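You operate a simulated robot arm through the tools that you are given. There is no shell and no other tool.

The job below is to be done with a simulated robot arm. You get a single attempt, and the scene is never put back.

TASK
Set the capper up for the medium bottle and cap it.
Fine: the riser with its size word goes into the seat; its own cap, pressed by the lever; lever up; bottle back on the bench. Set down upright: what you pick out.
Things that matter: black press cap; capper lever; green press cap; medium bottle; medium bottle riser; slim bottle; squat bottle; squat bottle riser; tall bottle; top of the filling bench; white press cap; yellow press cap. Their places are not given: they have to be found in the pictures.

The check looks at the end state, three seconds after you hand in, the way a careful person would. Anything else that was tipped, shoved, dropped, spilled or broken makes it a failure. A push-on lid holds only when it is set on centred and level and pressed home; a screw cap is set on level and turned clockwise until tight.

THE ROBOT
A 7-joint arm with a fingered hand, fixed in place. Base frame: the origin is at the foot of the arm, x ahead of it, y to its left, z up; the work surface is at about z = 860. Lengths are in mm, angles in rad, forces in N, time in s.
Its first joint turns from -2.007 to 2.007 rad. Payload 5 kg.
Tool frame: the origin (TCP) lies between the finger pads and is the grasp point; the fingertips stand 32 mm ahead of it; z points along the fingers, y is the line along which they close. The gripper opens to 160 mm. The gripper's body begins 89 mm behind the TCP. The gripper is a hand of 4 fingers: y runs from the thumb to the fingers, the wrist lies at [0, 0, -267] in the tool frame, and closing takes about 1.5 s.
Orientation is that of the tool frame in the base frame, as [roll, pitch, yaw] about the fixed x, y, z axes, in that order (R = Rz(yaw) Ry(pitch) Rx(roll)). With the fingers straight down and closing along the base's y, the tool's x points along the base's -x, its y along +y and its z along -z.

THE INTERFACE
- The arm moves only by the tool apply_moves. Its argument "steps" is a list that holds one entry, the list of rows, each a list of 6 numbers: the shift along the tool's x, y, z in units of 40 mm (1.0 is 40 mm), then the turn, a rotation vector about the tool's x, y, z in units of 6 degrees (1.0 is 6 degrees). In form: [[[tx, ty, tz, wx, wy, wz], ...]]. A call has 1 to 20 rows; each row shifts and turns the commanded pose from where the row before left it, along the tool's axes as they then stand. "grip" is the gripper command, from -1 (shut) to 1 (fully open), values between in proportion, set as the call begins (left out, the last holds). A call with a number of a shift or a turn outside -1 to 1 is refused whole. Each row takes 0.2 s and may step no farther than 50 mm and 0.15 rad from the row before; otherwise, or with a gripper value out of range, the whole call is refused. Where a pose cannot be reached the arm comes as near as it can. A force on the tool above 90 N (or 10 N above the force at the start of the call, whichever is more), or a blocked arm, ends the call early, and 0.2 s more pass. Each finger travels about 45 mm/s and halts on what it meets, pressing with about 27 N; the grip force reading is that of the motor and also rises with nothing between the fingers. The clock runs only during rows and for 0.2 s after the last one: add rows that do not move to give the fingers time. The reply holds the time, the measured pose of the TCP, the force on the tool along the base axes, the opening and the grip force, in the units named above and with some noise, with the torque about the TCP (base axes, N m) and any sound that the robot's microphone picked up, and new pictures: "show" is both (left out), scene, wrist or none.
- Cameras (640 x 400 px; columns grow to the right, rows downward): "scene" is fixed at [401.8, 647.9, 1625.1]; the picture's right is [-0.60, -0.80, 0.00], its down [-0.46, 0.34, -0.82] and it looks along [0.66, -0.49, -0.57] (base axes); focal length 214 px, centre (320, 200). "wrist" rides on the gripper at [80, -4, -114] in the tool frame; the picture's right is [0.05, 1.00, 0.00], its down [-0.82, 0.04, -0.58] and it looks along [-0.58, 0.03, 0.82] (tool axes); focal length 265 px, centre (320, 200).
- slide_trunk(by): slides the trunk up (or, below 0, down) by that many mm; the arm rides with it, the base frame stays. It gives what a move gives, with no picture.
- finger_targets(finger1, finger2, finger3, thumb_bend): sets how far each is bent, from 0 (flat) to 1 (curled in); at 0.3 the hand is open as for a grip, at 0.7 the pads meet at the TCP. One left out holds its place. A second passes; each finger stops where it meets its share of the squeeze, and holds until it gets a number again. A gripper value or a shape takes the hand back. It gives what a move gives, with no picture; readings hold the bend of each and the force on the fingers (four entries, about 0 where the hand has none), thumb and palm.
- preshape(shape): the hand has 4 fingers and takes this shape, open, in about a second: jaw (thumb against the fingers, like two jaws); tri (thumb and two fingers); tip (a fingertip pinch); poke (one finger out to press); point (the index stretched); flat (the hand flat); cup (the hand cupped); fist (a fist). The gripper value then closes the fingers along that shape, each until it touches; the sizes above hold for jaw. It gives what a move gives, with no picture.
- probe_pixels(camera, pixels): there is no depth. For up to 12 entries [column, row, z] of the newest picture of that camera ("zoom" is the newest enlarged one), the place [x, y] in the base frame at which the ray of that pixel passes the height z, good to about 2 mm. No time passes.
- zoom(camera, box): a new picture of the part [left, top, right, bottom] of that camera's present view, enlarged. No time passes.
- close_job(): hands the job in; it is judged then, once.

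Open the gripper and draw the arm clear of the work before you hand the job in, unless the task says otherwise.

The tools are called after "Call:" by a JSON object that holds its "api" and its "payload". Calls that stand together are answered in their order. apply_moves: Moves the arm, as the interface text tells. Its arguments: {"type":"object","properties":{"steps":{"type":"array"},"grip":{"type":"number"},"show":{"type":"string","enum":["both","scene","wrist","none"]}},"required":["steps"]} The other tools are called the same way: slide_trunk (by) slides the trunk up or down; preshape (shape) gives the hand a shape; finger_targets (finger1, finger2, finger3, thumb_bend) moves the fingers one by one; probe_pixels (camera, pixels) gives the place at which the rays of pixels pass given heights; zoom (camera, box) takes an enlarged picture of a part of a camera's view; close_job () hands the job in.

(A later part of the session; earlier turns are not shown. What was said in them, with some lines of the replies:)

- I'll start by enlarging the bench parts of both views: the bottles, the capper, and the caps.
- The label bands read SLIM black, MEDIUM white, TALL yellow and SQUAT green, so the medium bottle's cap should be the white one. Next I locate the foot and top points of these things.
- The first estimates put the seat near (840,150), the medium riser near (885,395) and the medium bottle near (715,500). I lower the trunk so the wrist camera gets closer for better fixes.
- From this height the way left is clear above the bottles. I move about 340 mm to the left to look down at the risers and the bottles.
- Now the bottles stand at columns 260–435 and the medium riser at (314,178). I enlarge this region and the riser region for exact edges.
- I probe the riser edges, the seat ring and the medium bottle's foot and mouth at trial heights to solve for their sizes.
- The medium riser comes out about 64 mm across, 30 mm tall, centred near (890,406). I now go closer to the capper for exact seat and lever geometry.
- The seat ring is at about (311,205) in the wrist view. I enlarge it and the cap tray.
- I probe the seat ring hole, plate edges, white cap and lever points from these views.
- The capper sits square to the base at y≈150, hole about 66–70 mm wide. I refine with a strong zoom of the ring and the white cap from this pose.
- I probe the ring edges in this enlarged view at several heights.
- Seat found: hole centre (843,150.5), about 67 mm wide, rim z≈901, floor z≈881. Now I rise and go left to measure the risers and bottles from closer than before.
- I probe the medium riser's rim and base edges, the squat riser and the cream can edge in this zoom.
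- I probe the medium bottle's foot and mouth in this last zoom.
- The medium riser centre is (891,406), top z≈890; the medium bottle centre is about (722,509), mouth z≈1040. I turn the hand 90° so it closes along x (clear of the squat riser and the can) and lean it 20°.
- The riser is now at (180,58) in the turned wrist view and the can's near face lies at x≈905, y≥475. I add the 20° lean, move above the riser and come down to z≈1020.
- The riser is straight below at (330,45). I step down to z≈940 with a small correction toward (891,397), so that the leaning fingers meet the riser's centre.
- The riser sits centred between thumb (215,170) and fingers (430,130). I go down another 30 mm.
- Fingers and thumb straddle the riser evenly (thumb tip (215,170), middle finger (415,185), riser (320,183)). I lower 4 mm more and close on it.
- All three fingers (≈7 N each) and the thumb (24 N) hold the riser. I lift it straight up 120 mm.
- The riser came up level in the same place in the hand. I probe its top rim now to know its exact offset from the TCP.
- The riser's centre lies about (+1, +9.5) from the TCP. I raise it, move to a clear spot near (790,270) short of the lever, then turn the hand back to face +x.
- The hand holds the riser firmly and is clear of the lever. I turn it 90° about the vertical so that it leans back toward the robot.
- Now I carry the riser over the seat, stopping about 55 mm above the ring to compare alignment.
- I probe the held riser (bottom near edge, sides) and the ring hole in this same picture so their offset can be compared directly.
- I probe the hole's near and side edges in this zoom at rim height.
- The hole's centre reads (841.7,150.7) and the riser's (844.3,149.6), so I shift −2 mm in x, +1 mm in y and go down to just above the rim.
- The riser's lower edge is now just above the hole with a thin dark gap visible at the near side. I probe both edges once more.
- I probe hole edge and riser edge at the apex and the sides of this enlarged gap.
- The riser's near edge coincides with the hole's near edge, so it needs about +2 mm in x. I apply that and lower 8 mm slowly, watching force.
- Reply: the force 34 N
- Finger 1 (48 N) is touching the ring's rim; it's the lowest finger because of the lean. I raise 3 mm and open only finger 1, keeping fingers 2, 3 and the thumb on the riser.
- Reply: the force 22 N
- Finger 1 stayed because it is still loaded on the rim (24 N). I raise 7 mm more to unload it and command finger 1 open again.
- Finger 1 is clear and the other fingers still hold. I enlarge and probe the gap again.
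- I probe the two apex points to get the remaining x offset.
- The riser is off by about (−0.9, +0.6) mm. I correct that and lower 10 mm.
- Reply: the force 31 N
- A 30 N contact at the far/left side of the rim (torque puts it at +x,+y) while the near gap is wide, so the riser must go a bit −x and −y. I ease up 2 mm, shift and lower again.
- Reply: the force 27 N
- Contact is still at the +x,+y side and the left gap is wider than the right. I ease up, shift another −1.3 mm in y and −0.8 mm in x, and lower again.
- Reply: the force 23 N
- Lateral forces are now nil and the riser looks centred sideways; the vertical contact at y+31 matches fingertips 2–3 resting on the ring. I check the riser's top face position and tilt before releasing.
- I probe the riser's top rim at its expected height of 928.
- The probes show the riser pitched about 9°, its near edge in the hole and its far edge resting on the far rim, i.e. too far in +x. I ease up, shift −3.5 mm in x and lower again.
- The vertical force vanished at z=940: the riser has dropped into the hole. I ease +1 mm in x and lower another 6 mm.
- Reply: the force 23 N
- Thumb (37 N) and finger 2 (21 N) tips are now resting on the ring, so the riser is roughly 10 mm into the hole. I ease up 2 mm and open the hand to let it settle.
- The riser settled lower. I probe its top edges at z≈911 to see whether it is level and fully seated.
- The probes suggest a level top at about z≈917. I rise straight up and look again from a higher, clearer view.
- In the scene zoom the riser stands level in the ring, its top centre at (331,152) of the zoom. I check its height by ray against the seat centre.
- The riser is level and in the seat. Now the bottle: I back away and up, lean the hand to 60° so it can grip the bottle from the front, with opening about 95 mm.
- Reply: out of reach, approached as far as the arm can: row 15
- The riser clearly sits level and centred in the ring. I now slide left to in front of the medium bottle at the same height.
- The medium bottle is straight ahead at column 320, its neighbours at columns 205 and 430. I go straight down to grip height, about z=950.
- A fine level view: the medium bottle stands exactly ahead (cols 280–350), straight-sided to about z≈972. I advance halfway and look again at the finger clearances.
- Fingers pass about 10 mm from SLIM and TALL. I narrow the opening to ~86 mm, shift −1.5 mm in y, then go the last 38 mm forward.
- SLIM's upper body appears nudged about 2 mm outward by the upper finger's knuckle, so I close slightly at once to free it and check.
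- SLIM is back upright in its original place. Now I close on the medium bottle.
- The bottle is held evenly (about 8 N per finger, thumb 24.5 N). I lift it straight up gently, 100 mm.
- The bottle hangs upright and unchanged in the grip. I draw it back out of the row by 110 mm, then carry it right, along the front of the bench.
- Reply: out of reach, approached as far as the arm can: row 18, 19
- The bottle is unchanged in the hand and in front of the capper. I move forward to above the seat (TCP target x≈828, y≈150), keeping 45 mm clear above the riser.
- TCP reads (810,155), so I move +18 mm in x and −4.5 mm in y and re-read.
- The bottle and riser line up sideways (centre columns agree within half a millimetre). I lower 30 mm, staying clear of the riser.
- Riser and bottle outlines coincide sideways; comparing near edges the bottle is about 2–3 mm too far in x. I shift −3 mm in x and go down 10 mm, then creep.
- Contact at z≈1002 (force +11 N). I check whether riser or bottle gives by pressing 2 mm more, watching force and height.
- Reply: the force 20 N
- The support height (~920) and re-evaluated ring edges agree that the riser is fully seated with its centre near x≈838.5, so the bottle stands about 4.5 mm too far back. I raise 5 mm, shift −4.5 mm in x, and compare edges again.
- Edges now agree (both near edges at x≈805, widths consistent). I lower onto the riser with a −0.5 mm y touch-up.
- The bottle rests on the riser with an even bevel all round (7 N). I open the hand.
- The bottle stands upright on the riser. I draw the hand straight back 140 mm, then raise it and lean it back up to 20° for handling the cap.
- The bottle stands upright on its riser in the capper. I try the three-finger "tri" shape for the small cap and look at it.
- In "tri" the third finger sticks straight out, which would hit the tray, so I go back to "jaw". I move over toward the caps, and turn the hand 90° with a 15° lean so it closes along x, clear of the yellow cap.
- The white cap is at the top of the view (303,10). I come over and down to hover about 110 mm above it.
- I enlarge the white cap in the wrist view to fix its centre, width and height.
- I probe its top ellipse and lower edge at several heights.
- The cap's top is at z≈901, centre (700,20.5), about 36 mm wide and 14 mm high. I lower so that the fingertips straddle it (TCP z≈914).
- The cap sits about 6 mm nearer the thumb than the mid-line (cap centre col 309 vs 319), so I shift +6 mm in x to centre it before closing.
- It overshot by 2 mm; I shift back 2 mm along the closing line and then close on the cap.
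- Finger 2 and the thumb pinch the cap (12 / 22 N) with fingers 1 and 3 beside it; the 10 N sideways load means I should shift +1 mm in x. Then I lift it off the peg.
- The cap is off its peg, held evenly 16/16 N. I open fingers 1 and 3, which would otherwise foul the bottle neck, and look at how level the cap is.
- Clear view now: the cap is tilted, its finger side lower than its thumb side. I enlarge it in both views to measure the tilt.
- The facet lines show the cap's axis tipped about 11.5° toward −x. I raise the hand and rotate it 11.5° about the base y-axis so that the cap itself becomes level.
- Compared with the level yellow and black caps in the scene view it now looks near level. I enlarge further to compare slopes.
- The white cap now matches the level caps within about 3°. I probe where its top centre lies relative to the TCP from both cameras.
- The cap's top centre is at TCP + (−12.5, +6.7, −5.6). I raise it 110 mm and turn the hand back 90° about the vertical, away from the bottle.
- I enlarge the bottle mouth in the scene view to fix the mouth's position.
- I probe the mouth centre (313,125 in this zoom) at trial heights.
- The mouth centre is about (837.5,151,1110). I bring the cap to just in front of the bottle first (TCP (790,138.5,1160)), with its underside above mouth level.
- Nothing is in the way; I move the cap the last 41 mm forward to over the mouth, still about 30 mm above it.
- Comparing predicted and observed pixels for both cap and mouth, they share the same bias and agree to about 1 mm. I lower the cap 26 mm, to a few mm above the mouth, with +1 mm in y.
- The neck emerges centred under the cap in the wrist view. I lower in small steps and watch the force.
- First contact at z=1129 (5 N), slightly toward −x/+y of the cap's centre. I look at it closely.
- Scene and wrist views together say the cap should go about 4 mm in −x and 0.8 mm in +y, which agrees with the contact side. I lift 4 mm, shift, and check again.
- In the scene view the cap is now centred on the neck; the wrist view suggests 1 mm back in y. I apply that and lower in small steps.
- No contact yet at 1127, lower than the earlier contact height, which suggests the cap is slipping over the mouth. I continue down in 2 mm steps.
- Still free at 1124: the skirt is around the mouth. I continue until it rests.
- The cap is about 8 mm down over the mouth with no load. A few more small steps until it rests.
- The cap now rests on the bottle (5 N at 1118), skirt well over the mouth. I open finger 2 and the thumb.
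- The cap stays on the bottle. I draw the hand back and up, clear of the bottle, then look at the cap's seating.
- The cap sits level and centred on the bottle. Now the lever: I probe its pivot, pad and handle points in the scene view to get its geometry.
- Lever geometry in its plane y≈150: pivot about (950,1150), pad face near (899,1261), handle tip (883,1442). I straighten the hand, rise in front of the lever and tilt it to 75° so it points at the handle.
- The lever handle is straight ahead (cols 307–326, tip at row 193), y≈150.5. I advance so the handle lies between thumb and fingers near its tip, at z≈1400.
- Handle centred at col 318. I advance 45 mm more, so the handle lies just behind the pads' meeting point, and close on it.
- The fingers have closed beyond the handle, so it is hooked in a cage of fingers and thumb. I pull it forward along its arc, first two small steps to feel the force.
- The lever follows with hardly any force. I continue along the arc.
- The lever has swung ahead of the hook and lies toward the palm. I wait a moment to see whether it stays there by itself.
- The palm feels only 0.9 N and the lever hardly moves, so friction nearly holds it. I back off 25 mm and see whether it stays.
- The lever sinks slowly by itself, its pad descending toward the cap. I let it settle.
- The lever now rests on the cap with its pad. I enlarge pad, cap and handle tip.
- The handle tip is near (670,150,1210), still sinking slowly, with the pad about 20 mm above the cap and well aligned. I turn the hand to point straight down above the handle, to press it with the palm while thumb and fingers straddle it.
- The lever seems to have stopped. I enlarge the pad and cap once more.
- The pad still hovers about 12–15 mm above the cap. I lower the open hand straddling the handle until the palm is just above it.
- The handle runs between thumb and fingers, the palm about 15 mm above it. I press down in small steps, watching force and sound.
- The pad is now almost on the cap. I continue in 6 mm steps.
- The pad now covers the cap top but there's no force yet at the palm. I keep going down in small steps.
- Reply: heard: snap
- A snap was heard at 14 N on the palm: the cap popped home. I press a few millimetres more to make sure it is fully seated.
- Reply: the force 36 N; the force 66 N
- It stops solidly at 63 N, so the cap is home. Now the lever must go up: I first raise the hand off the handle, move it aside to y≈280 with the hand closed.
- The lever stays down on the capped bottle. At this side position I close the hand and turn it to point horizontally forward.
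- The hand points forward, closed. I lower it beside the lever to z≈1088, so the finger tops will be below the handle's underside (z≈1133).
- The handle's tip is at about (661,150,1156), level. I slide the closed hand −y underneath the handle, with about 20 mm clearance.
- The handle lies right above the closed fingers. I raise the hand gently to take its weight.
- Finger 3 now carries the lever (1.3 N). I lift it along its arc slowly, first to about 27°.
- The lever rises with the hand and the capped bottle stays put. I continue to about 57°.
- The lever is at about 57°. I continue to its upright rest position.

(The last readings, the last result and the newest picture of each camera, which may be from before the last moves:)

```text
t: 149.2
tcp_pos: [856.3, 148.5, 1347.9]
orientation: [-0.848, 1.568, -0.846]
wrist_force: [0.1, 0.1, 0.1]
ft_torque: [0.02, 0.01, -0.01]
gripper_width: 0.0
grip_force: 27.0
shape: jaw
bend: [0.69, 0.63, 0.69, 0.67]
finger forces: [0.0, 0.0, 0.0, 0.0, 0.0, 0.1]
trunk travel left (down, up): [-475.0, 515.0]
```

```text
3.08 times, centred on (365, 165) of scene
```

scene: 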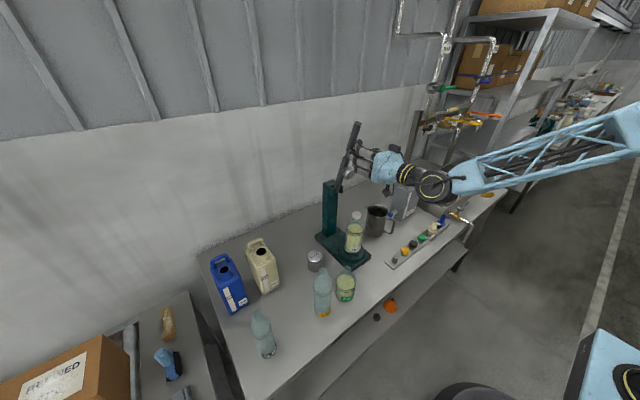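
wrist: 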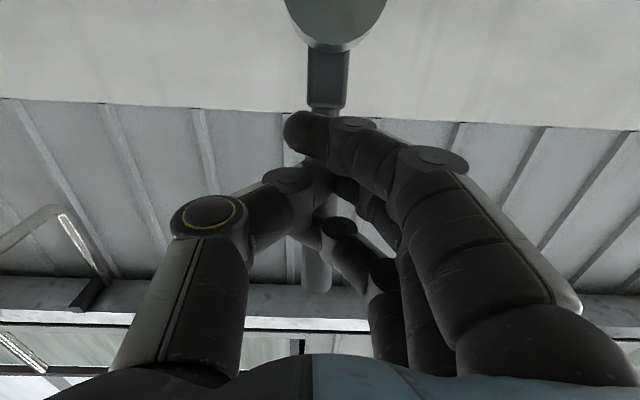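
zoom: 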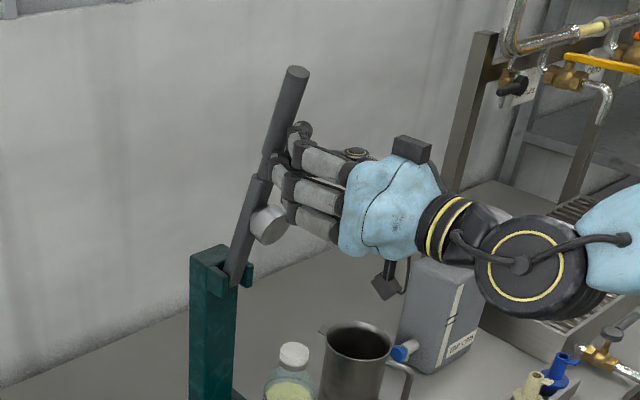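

The lever is nearly at its original angle (tip at scene (357.5,123) against (355.5,122) at the start). I push about 8 mm more and then check that it stays when I back off.

Call:
{"api": "apply_moves", "payload": {"steps": [[[-0.04, 0, 0.12, 0, 0, 0], [-0.04, 0, 0.12, 0, 0, 0], [0, 0, 0, 0, 0, 0]]], "show": "none"}}

Call:
{"api": "apply_moves", "payload": {"steps": [[[0, 0, -0.3, 0, 0, 0], [0, 0, -0.7, 0, 0, 0], [0, 0, 0, 0, 0, 0], [0, 0, 0, 0, 0, 0], [0, 0, 0, 0, 0, 0], [0, 0, 0, 0, 0, 0], [0, 0, 0, 0, 0, 0]]]}}

Call:
{"api": "zoom", "payload": {"camera": "scene", "box": [315, 110, 375, 210]}}

```text
t: 150.0
tcp_pos: [863.0, 147.5, 1349.1]
orientation: [-2.636, 1.57, -2.632]
wrist_force: [-27.9, -5.8, -13.4]
ft_torque: [0.08, 0.26, -0.22]
gripper_width: 0.0
grip_force: 26.6
shape: jaw
bend: [0.69, 0.63, 0.69, 0.67]
finger forces: [0.0, 0.1, 0.0, 0.1, 37.9, 0.0]
trunk travel left (down, up): [-475.0, 515.0]
```

```text
t: 151.6
tcp_pos: [824.7, 148.6, 1352.3]
orientation: [-0.991, 1.569, -0.988]
wrist_force: [0.2, 0.7, 0.0]
ft_torque: [0.0, 0.0, -0.01]
gripper_width: 0.0
grip_force: 27.0
shape: jaw
bend: [0.69, 0.63, 0.69, 0.67]
finger forces: [0.0, 0.0, 0.0, 0.1, 0.1, 0.0]
trunk travel left (down, up): [-475.0, 515.0]
```

scene: 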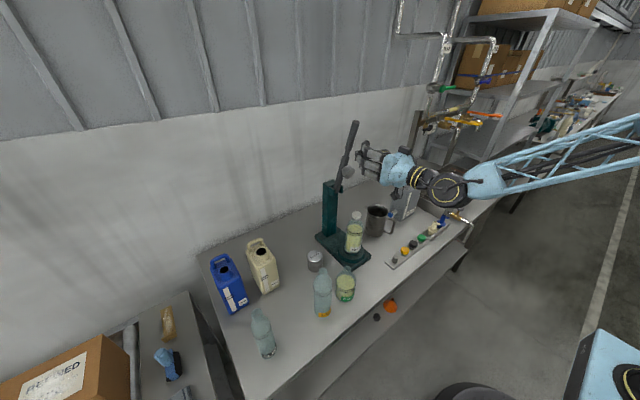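
wrist: 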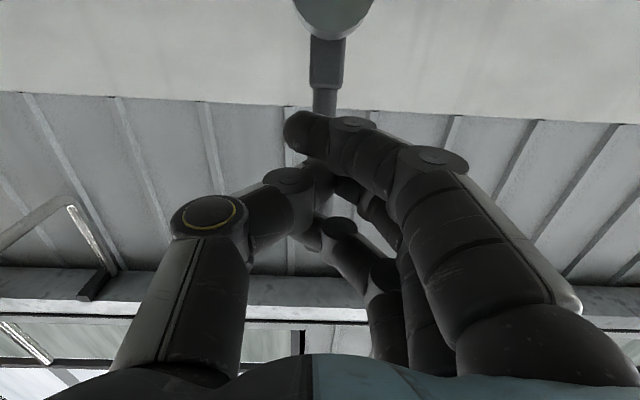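

```text
4.00 times, centred on (345, 160) of scene
```

zoom: 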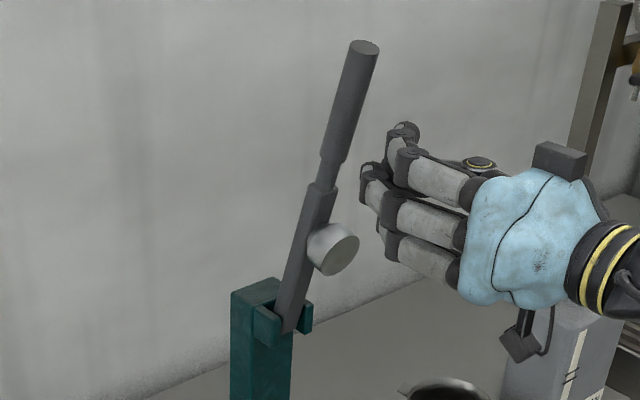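

The lever is fully up at its original position (tip (362,48) in the same zoom as at the start) and stays. Now I fetch the bottle: I back away, open, and tilt the hand to 60°.

Call:
{"api": "apply_moves", "payload": {"steps": [[[0, 0, -0.9, 0, 0, 0], [0, 0, -0.9, 0, 0, 0], [0, 0, -0.9, 0, 0, 0], [0, 0, -0.9, 0, 0, 0], [0, 0, 0, 0, 1, 0], [0, 0, 0, 0, 1, 0], [0, 0, 0, 0, 1, 0], [0, 0, 0, 0, 1, 0], [0, 0, 0, 0, 1, 0], [0.866, 0, 0.5, 0, 0, 0], [0.866, 0, 0.5, 0, 0, 0], [0.866, 0, 0.5, 0, 0, 0], [0.866, 0, 0.5, 0, 0, 0], [0.866, 0, 0.5, 0, 0, 0], [0.866, 0, 0.5, 0, 0, 0], [0.866, 0, 0.5, 0, 0, 0], [0.866, 0, 0.5, 0, 0, 0], [0, 0, 0, 0, 0, 0]]], "grip": 0.2}}

Call:
{"api": "zoom", "payload": {"camera": "wrist", "box": [240, 100, 400, 260]}}

```text
t: 155.4
tcp_pos: [683.4, 147.6, 1029.7]
orientation: [-3.141, 1.048, -3.139]
wrist_force: [0.8, 0.7, -0.3]
ft_torque: [-0.01, 0.02, 0.0]
gripper_width: 96.1
grip_force: 0.0
shape: jaw
bend: [0.71, 0.71, 0.71, 0.69]
finger forces: [0.1, 0.0, 0.0, 0.1, 0.0, 0.1]
trunk travel left (down, up): [-475.0, 515.0]
```

scene: 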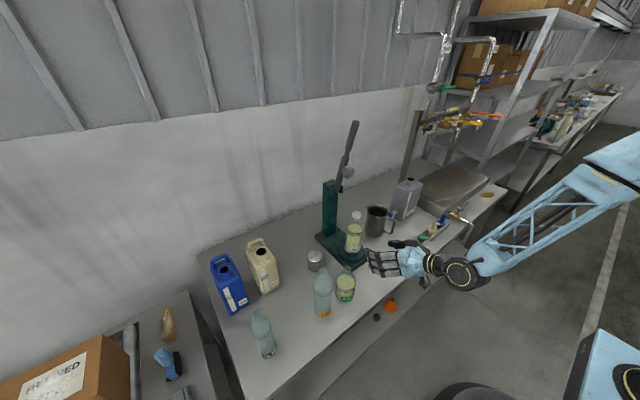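
wrist: 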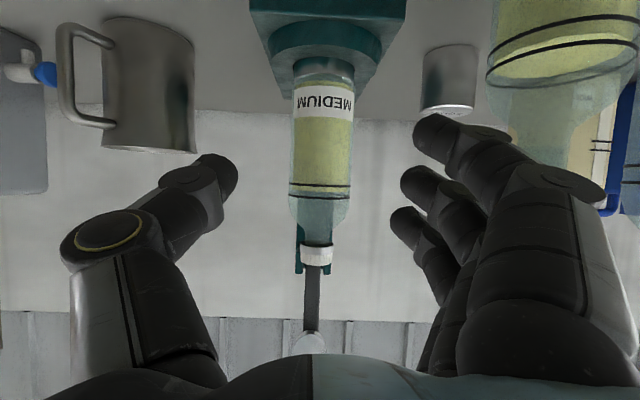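

```text
2.50 times, centred on (320, 180) of wrist
```

zoom: 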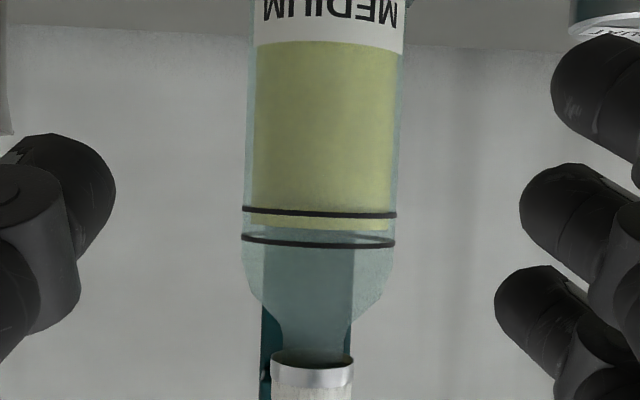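

The cap sits level on the neck, and the bottle is centred ahead. I advance toward it, stopping 35 mm short to check.

Call:
{"api": "apply_moves", "payload": {"steps": [[[-0.279, 0.03, 0.82, 0, 0, 0], [-0.279, 0.03, 0.82, 0, 0, 0], [-0.279, 0.025, 0.82, 0, 0, 0], [0, 0, 0, 0, 0, 0], [0, 0, 0, 0, 0, 0]]]}}

```text
t: 156.6
tcp_pos: [782.1, 153.2, 1010.1]
orientation: [-3.139, 1.049, -3.138]
wrist_force: [0.2, 0.1, 0.6]
ft_torque: [0.02, -0.01, -0.03]
gripper_width: 96.1
grip_force: 0.2
shape: jaw
bend: [0.71, 0.71, 0.71, 0.69]
finger forces: [0.0, 0.0, 0.1, 0.0, 0.0, 0.0]
trunk travel left (down, up): [-475.0, 515.0]
```

scene: 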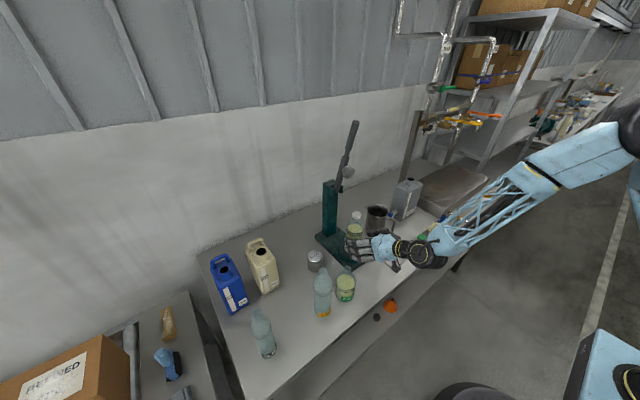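
wrist: 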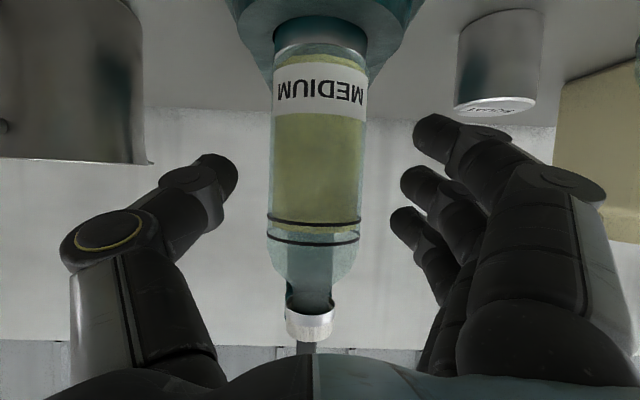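

Well centred between thumb and fingers. I go the last 38 mm and close on the bottle.

Call:
{"api": "apply_moves", "payload": {"steps": [[[-0.16, -0.01, 0.455, 0, 0, 0], [-0.16, -0.01, 0.455, 0, 0, 0], [0, 0, 0, 0, 0, 0], [0, 0, 0, 0, 0, 0]]], "show": "none"}}

Call:
{"api": "apply_moves", "payload": {"steps": [[[0, 0, 0, 0, 0, 0], [0, 0, 0, 0, 0, 0], [0, 0, 0, 0, 0, 0], [0, 0, 0, 0, 0, 0], [0, 0, 0, 0, 0, 0], [0, 0, 0, 0, 0, 0], [0, 0, 0, 0, 0, 0]]], "grip": -0.5}}

```text
t: 157.6
tcp_pos: [819.5, 152.3, 1004.0]
orientation: [-3.14, 1.048, -3.14]
wrist_force: [0.0, 0.5, -0.4]
ft_torque: [0.0, -0.02, 0.0]
gripper_width: 95.9
grip_force: 0.0
shape: jaw
bend: [0.71, 0.71, 0.71, 0.69]
finger forces: [0.1, 0.1, 0.0, 0.0, 0.0, 0.1]
trunk travel left (down, up): [-475.0, 515.0]
```

```text
t: 159.2
tcp_pos: [820.7, 152.1, 1004.9]
orientation: [-3.14, 1.047, -3.138]
wrist_force: [0.6, -0.4, 0.3]
ft_torque: [0.02, 0.05, -0.02]
gripper_width: 56.6
grip_force: 26.6
shape: jaw
bend: [0.73, 0.73, 0.73, 0.7]
finger forces: [8.2, 8.1, 8.0, 0.1, 24.2, 0.0]
trunk travel left (down, up): [-475.0, 515.0]
```

scene: 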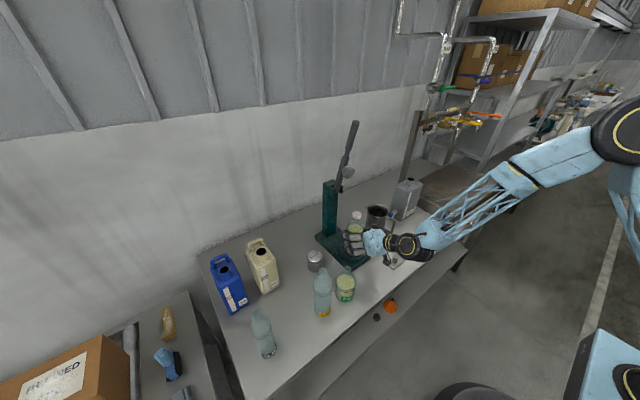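
wrist: 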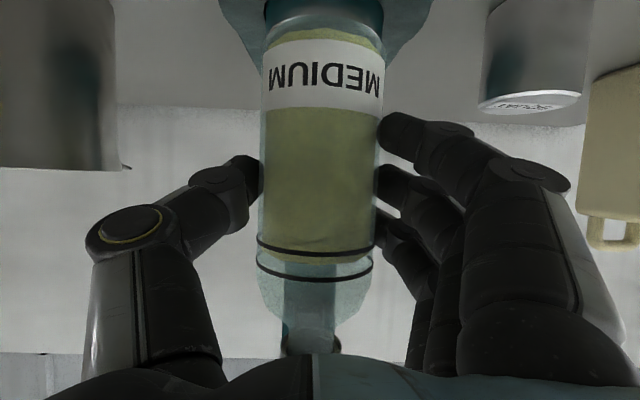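

Firm, even grip again. I lift straight up 40 mm, keeping an eye on the riser, and pull back.

Call:
{"api": "apply_moves", "payload": {"steps": [[[-0.1, 0, -0.06, 0, 0, 0], [-0.25, 0, -0.145, 0, 0, 0], [-0.35, 0, -0.2, 0, 0, 0], [-0.25, 0, -0.145, 0, 0, 0], [0, 0, 0, 0, 0, 0]]]}}

Call:
{"api": "zoom", "payload": {"camera": "wrist", "box": [220, 0, 420, 120]}}

Call:
{"api": "zoom", "payload": {"camera": "scene", "box": [320, 180, 400, 280]}}

```text
t: 160.4
tcp_pos: [819.9, 151.9, 1046.8]
orientation: [-3.14, 1.048, -3.138]
wrist_force: [-1.6, -0.1, -3.4]
ft_torque: [0.0, 0.04, 0.0]
gripper_width: 57.0
grip_force: 26.2
shape: jaw
bend: [0.73, 0.73, 0.73, 0.7]
finger forces: [8.0, 8.1, 7.6, 0.0, 24.4, 0.0]
trunk travel left (down, up): [-475.0, 515.0]
```

scene: 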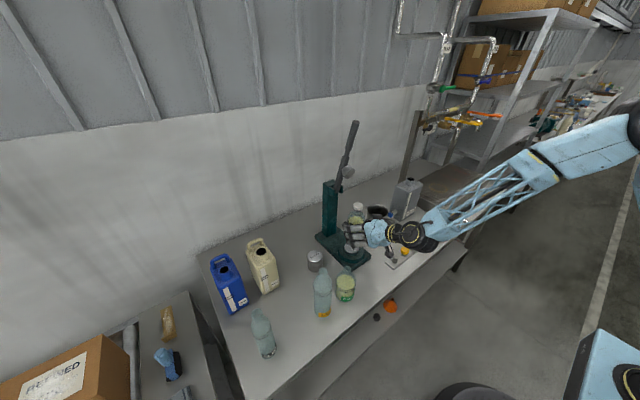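
wrist: 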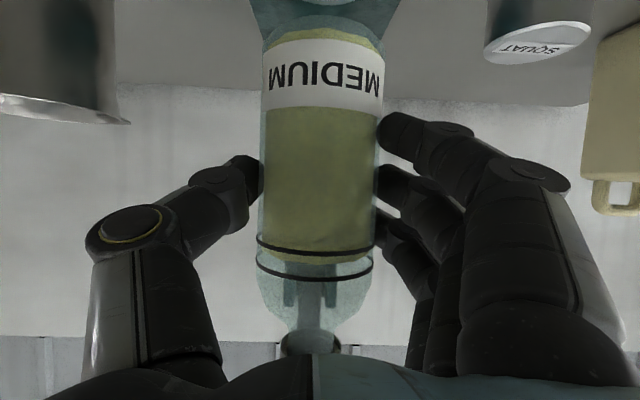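

```text
3.20 times, centred on (320, 60) of wrist
```

zoom: 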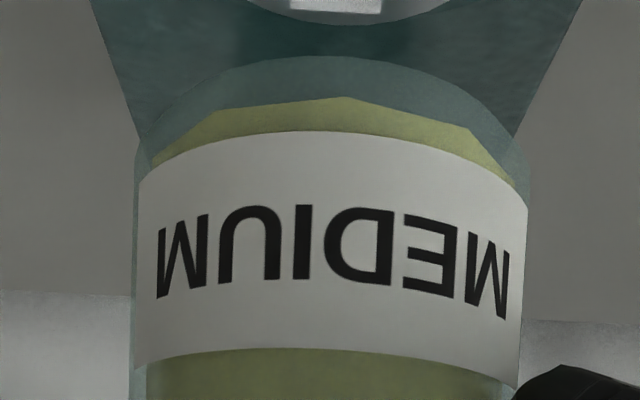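

```text
4.00 times, centred on (360, 230) of scene
```

zoom: 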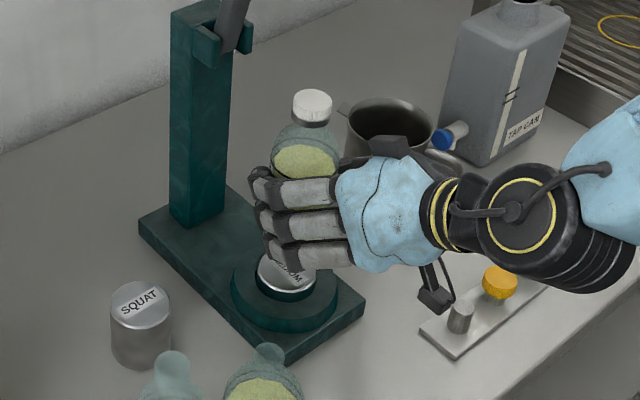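

The riser stays in its seat and the capped bottle comes up cleanly. I carry it back to the clear bench spot in front of the capper, around (712,185).

Call:
{"api": "apply_moves", "payload": {"steps": [[[0.15, 0.08, -0.27, 0, 0, 0], [0.3125, 0.165, -0.541, 0, 0, 0], [0.3125, 0.165, -0.541, 0, 0, 0], [0.3125, 0.165, -0.541, 0, 0, 0], [0.3125, 0.165, -0.541, 0, 0, 0], [0.15, 0.08, -0.27, 0, 0, 0], [0.2, 0, 0.11, 0, 0, 0], [0.35, 0, 0.2, 0, 0, 0], [0.433, 0, 0.25, 0, 0, 0], [0.433, 0, 0.25, 0, 0, 0], [0.3, 0, 0.17, 0, 0, 0], [0, 0, 0, 0, 0, 0], [0, 0, 0, 0, 0, 0]]]}}

Call:
{"api": "zoom", "payload": {"camera": "scene", "box": [330, 210, 430, 310]}}

```text
t: 163.2
tcp_pos: [696.9, 184.9, 969.2]
orientation: [-3.142, 1.047, -3.138]
wrist_force: [-0.2, 0.3, -2.9]
ft_torque: [0.01, 0.07, 0.02]
gripper_width: 56.9
grip_force: 27.0
shape: jaw
bend: [0.73, 0.73, 0.73, 0.7]
finger forces: [8.1, 8.0, 7.7, 0.1, 24.3, 0.1]
trunk travel left (down, up): [-475.0, 515.0]
```

scene: 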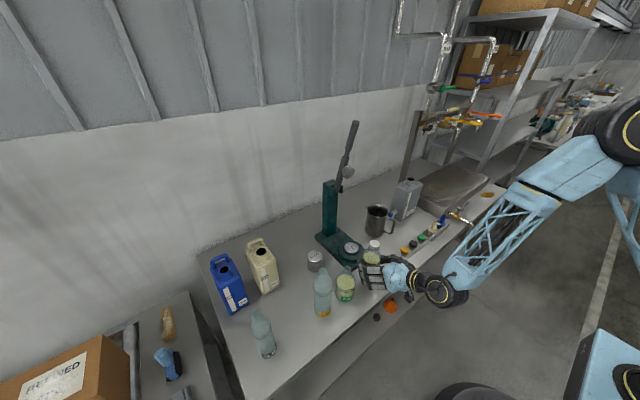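
wrist: 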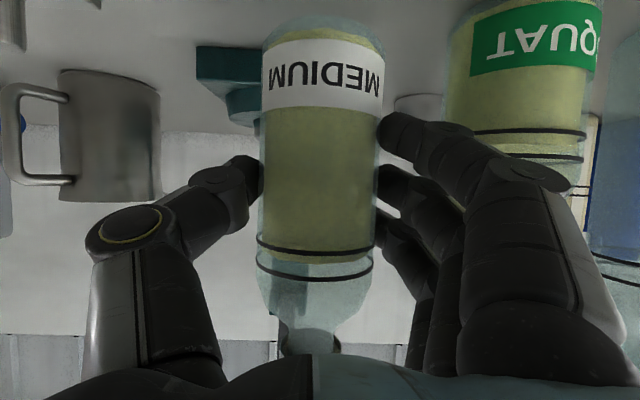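

```text
4.00 times, centred on (380, 260) of scene
```

zoom: 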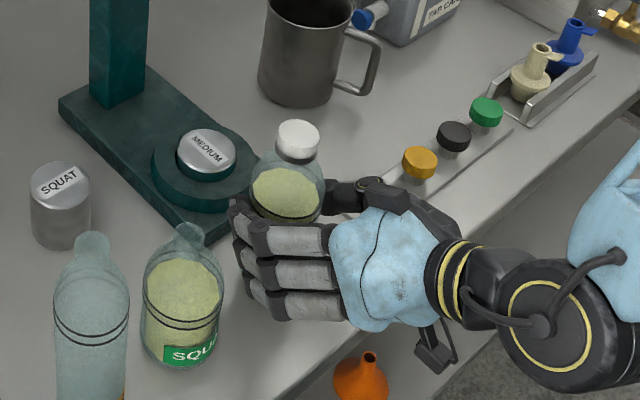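

The squat bottle is a bit near on the left, so I shift 20 mm to −y, then lower to the bench, feeling for contact.

Call:
{"api": "apply_moves", "payload": {"steps": [[[0, -0.5, 0, 0, 0, 0], [0.2165, 0, 0.125, 0, 0, 0], [0.13, 0, 0.075, 0, 0, 0], [0.087, 0, 0.05, 0, 0, 0], [0, 0, 0, 0, 0, 0]]], "show": "none"}}

Call:
{"api": "apply_moves", "payload": {"steps": [[[0.043, 0, 0.025, 0, 0, 0], [0, 0, 0, 0, 0, 0]]]}}

Call:
{"api": "zoom", "payload": {"camera": "wrist", "box": [220, 0, 420, 120]}}

```text
t: 164.4
tcp_pos: [697.4, 164.8, 949.7]
orientation: [-3.139, 1.049, -3.139]
wrist_force: [-0.7, -0.4, -3.8]
ft_torque: [0.0, 0.03, -0.02]
gripper_width: 56.4
grip_force: 26.8
shape: jaw
bend: [0.73, 0.73, 0.73, 0.7]
finger forces: [8.3, 8.2, 7.8, 0.1, 24.7, 0.0]
trunk travel left (down, up): [-475.0, 515.0]
```

```text
t: 165.0
tcp_pos: [696.5, 163.5, 946.0]
orientation: [-3.141, 1.046, -3.138]
wrist_force: [0.9, -0.6, -3.7]
ft_torque: [-0.03, 0.06, -0.02]
gripper_width: 56.7
grip_force: 26.8
shape: jaw
bend: [0.73, 0.73, 0.73, 0.7]
finger forces: [8.3, 8.2, 7.7, 0.0, 24.7, 0.1]
trunk travel left (down, up): [-475.0, 515.0]
```

scene: 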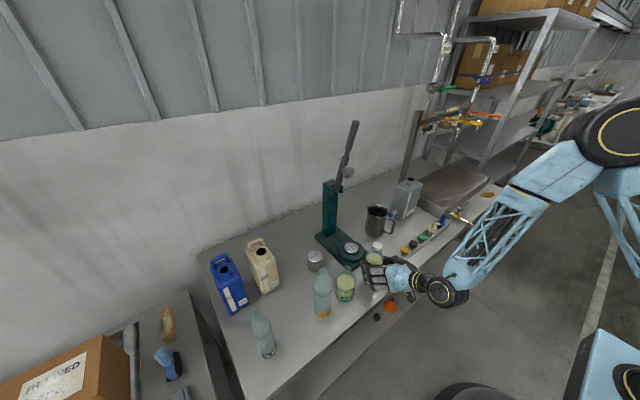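
wrist: 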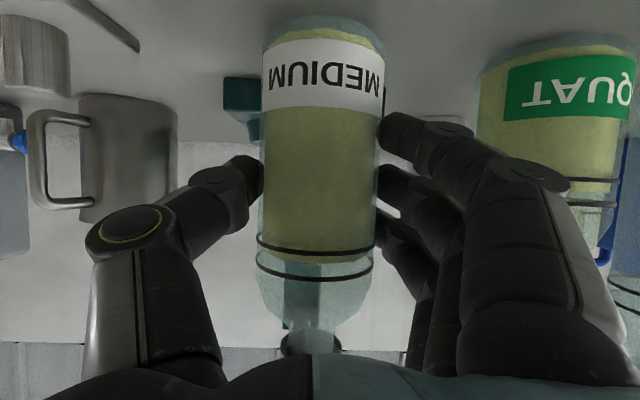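

```text
3.20 times, centred on (320, 60) of wrist
```

zoom: 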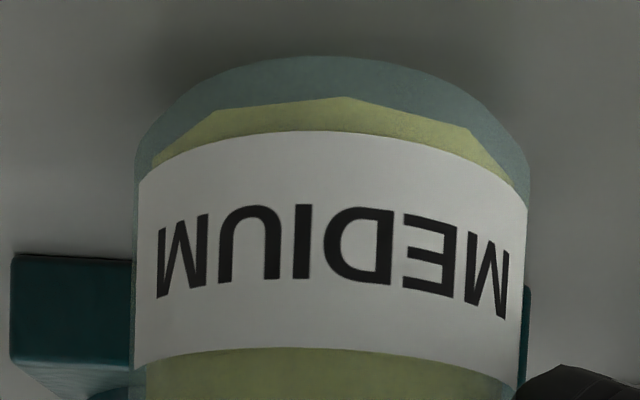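

Not touching yet (−3.7 N is the bottle's weight). I go on in small steps.

Call:
{"api": "apply_moves", "payload": {"steps": [[[0.043, 0, 0.025, 0, 0, 0], [0, 0, 0, 0, 0, 0]]], "show": "none"}}

Call:
{"api": "apply_moves", "payload": {"steps": [[[0.033, 0, 0.019, 0, 0, 0], [0, 0, 0, 0, 0, 0]]], "show": "none"}}

```text
t: 165.6
tcp_pos: [695.8, 164.0, 943.8]
orientation: [-3.14, 1.047, -3.136]
wrist_force: [-0.1, -0.7, -4.2]
ft_torque: [-0.02, 0.08, 0.03]
gripper_width: 56.8
grip_force: 27.0
shape: jaw
bend: [0.73, 0.73, 0.73, 0.7]
finger forces: [8.2, 8.3, 7.8, 0.0, 24.6, 0.0]
trunk travel left (down, up): [-475.0, 515.0]
```

```text
t: 166.2
tcp_pos: [696.9, 163.9, 943.1]
orientation: [-3.14, 1.046, -3.138]
wrist_force: [1.1, 0.0, -2.9]
ft_torque: [0.02, 0.08, 0.02]
gripper_width: 56.6
grip_force: 26.8
shape: jaw
bend: [0.73, 0.73, 0.73, 0.7]
finger forces: [8.2, 8.2, 7.8, 0.0, 24.7, 0.1]
trunk travel left (down, up): [-475.0, 515.0]
```

Call:
{"api": "apply_moves", "payload": {"steps": [[[0.033, 0, 0.019, 0, 0, 0], [0, 0, 0, 0, 0, 0]]], "show": "none"}}

Call:
{"api": "apply_moves", "payload": {"steps": [[[0.033, 0, 0.019, 0, 0, 0], [0, 0, 0, 0, 0, 0]]], "show": "none"}}

```text
t: 166.8
tcp_pos: [696.1, 163.3, 941.4]
orientation: [-3.14, 1.049, -3.136]
wrist_force: [1.6, 1.1, 2.5]
ft_torque: [0.05, 0.04, -0.02]
gripper_width: 56.3
grip_force: 27.1
shape: jaw
bend: [0.73, 0.73, 0.73, 0.7]
finger forces: [8.8, 8.5, 8.8, 0.0, 24.5, 0.1]
trunk travel left (down, up): [-475.0, 515.0]
```

```text
t: 167.4
tcp_pos: [697.4, 164.8, 941.6]
orientation: [-3.138, 1.051, -3.14]
wrist_force: [4.0, -0.8, 10.5]
ft_torque: [-0.03, -0.09, -0.04]
gripper_width: 56.3
grip_force: 27.0
shape: jaw
bend: [0.73, 0.73, 0.73, 0.7]
finger forces: [8.8, 8.3, 8.9, 0.0, 26.0, 0.0]
trunk travel left (down, up): [-475.0, 515.0]
```

The bottle is on the bench (force rose to +10 N at z=941.5). I open the hand and look.

Call:
{"api": "apply_moves", "payload": {"steps": [[[-0.016, 0, -0.009, 0, 0, 0], [0, 0, 0, 0, 0, 0], [0, 0, 0, 0, 0, 0], [0, 0, 0, 0, 0, 0], [0, 0, 0, 0, 0, 0], [0, 0, 0, 0, 0, 0]]], "grip": 0.2}}

Call:
{"api": "zoom", "payload": {"camera": "scene", "box": [330, 210, 430, 310]}}

```text
t: 168.8
tcp_pos: [696.9, 164.9, 941.2]
orientation: [-3.139, 1.046, -3.139]
wrist_force: [0.2, -0.1, 0.6]
ft_torque: [0.01, -0.03, -0.04]
gripper_width: 95.5
grip_force: 0.0
shape: jaw
bend: [0.71, 0.71, 0.71, 0.69]
finger forces: [0.1, 0.1, 0.1, 0.0, 0.1, 0.0]
trunk travel left (down, up): [-475.0, 515.0]
```

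scene: 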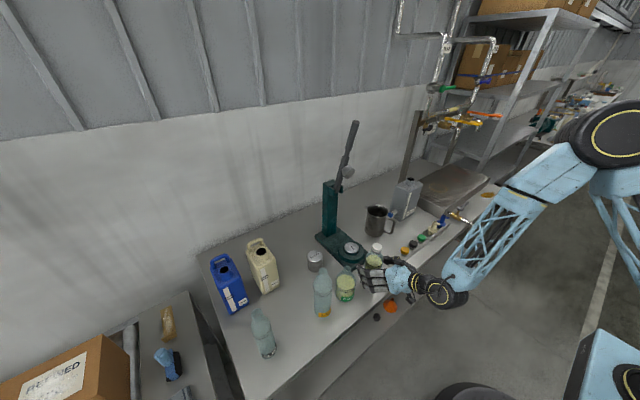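
wrist: 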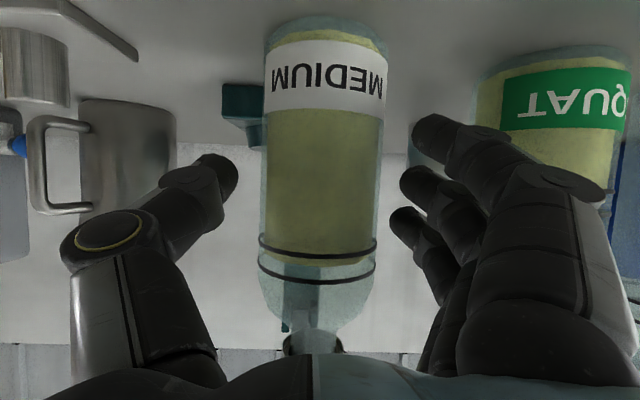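

```text
4.00 times, centred on (380, 260) of scene
```

zoom: 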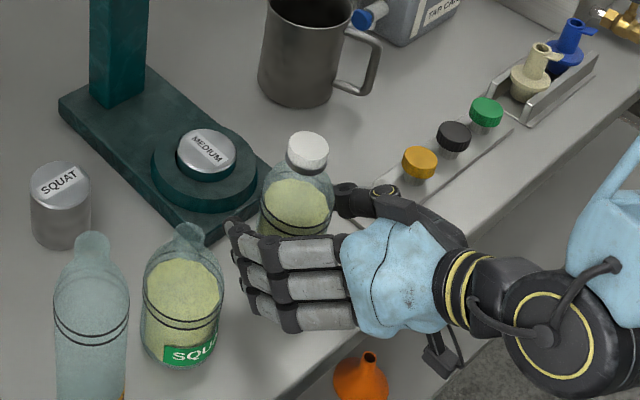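

The bottle stands upright on the bench. I draw the hand straight back, then up.

Call:
{"api": "apply_moves", "payload": {"steps": [[[0.2, 0, -0.346, 0, 0, 0], [0.35, 0, -0.606, 0, 0, 0], [0.4, 0, -0.693, 0, 0, 0], [0.15, 0, -0.26, 0, 0, 0], [-0.866, 0, -0.5, 0, 0, 0], [-0.866, 0, -0.5, 0, 0, 0], [-0.866, 0, -0.5, 0, 0, 0], [-0.866, 0, -0.5, 0, 0, 0], [-0.866, 0, -0.5, 0, 0, 0], [-0.866, 0, -0.5, 0, 0, 0], [0, 0, 0, 0, 0, 0], [0, 0, 0, 0, 0, 0]]]}}

Call:
{"api": "zoom", "payload": {"camera": "scene", "box": [310, 190, 430, 310]}}

Call:
{"api": "zoom", "payload": {"camera": "scene", "box": [355, 235, 400, 280]}}

```text
t: 171.4
tcp_pos: [613.1, 165.7, 1178.8]
orientation: [-3.14, 1.048, -3.139]
wrist_force: [0.1, -0.6, -0.5]
ft_torque: [-0.03, 0.01, 0.02]
gripper_width: 95.5
grip_force: 0.1
shape: jaw
bend: [0.71, 0.71, 0.71, 0.69]
finger forces: [0.0, 0.1, 0.0, 0.0, 0.0, 0.0]
out of reach, approached as far as the arm can: row 5
trunk travel left (down, up): [-475.0, 515.0]
```

scene: 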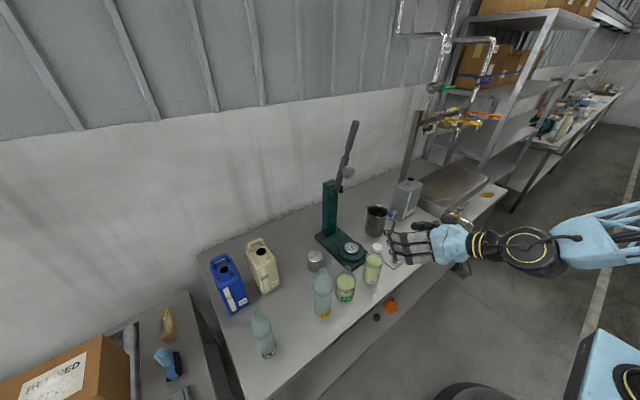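
wrist: 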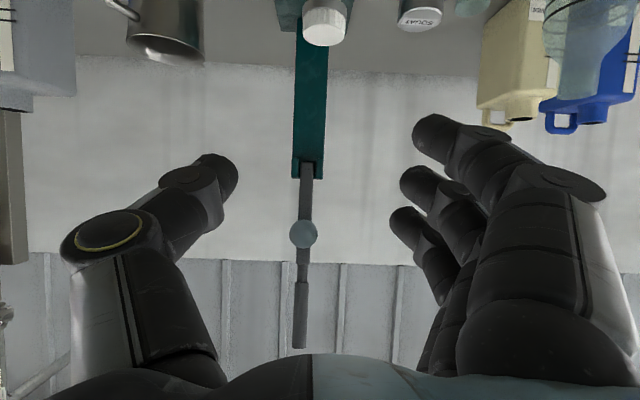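

```text
3.33 times, centred on (370, 250) of scene
```

zoom: 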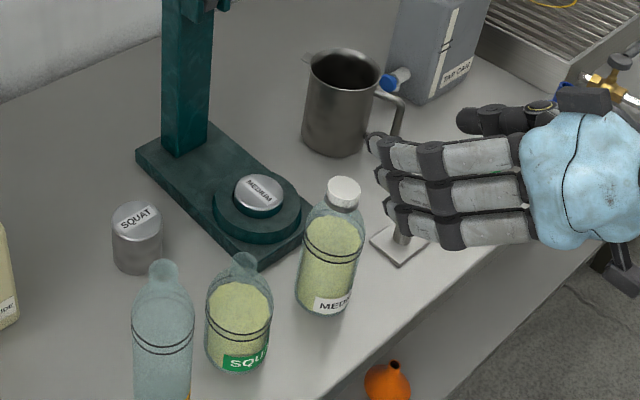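

```text
8.89 times, centred on (378, 258) of scene
```

zoom: 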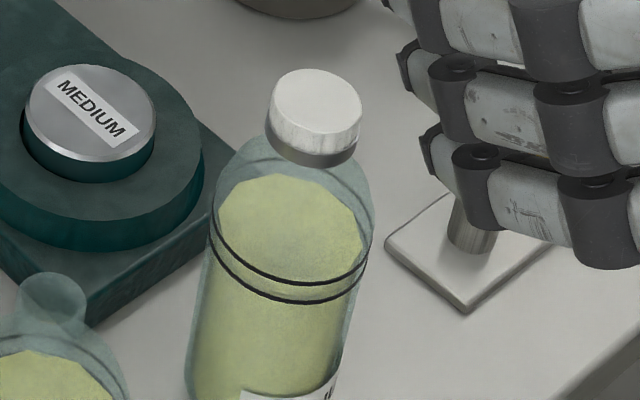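

The cap is level with its band seated, the riser is in the seat, the lever up. I raise the arm further clear and check the other bottles and the lever once more.

Call:
{"api": "apply_moves", "payload": {"steps": [[[-0.866, 0, -0.5, 0, 0, 0], [-0.866, 0, -0.5, 0, 0, 0], [-0.866, 0, -0.5, 0, 0, 0], [-0.866, -0.5, -0.4, 0, 0, 0], [0, -1, 0, 0, 0, 0], [0, -1, 0, 0, 0, 0], [0, -1, 0, 0, 0, 0], [0, 0, 0, 0, 0, 0], [0, 0, 0, 0, 0, 0]]], "grip": 0.8}}

Call:
{"api": "zoom", "payload": {"camera": "scene", "box": [240, 230, 370, 370]}}

Call:
{"api": "zoom", "payload": {"camera": "scene", "box": [300, 110, 480, 280]}}

```text
t: 173.4
tcp_pos: [631.1, 29.0, 1320.5]
orientation: [-3.125, 1.013, -3.126]
wrist_force: [-0.4, 0.2, -0.9]
ft_torque: [0.01, 0.0, -0.02]
gripper_width: 143.4
grip_force: 0.1
shape: jaw
bend: [0.48, 0.48, 0.48, 0.44]
finger forces: [0.0, 0.0, 0.1, 0.0, 0.0, 0.0]
out of reach, approached as far as the arm can: row 7
trunk travel left (down, up): [-475.0, 515.0]
```

scene: 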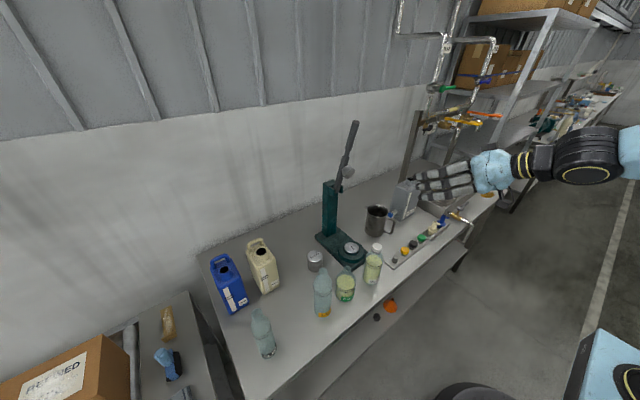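
wrist: 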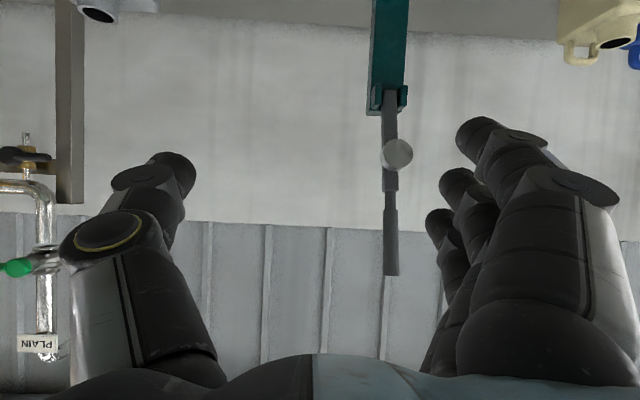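

```text
2.86 times, centred on (305, 300) of scene
```

zoom: 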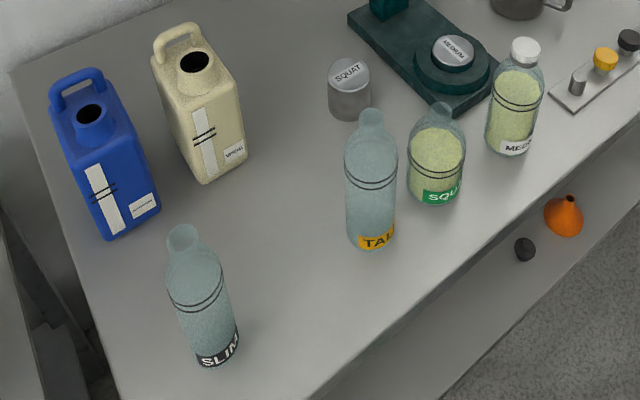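

```text
2.35 times, centred on (390, 195) of scene
```

zoom: 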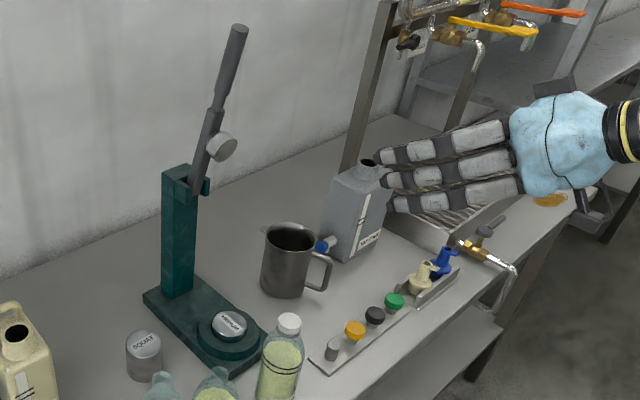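

Everything matches the wanted end state. The MEDIUM riser is level in the seat and the medium bottle stands upright on the bench with its white cap pressed home. The lever is up at its starting angle. SLIM, TALL, SQUAT, the other caps, the mug and the cans are where they were. The hand is open and clear, so I hand the job in.

Call:
{"api": "close_job", "payload": {}}

```text
The job is handed in.
```

The medium bottle is capped and back on the bench, and I've handed the job in. No verdict came back.

- **Riser:** the MEDIUM riser is level in the capper's seat.
- **Cap:** the white cap is on the medium bottle, chosen because that bottle's label band is white. It sat level, there was a snap as the lever pressed it, and it then held firm at 63 N on the handle.
- **Lever:** it is back up at its starting angle and stays there.
- **Bottle:** it stands upright in the clear space in front of the capper, around (714, 165). I didn't put it back in its original spot because the gap between TALL and SLIM is tight.

While I was reaching for the medium bottle, a finger leaned SLIM over by about 2 mm. It settled back upright where it was, and in the last pictures all the other items are in their original places. The arm is open and clear of the work.
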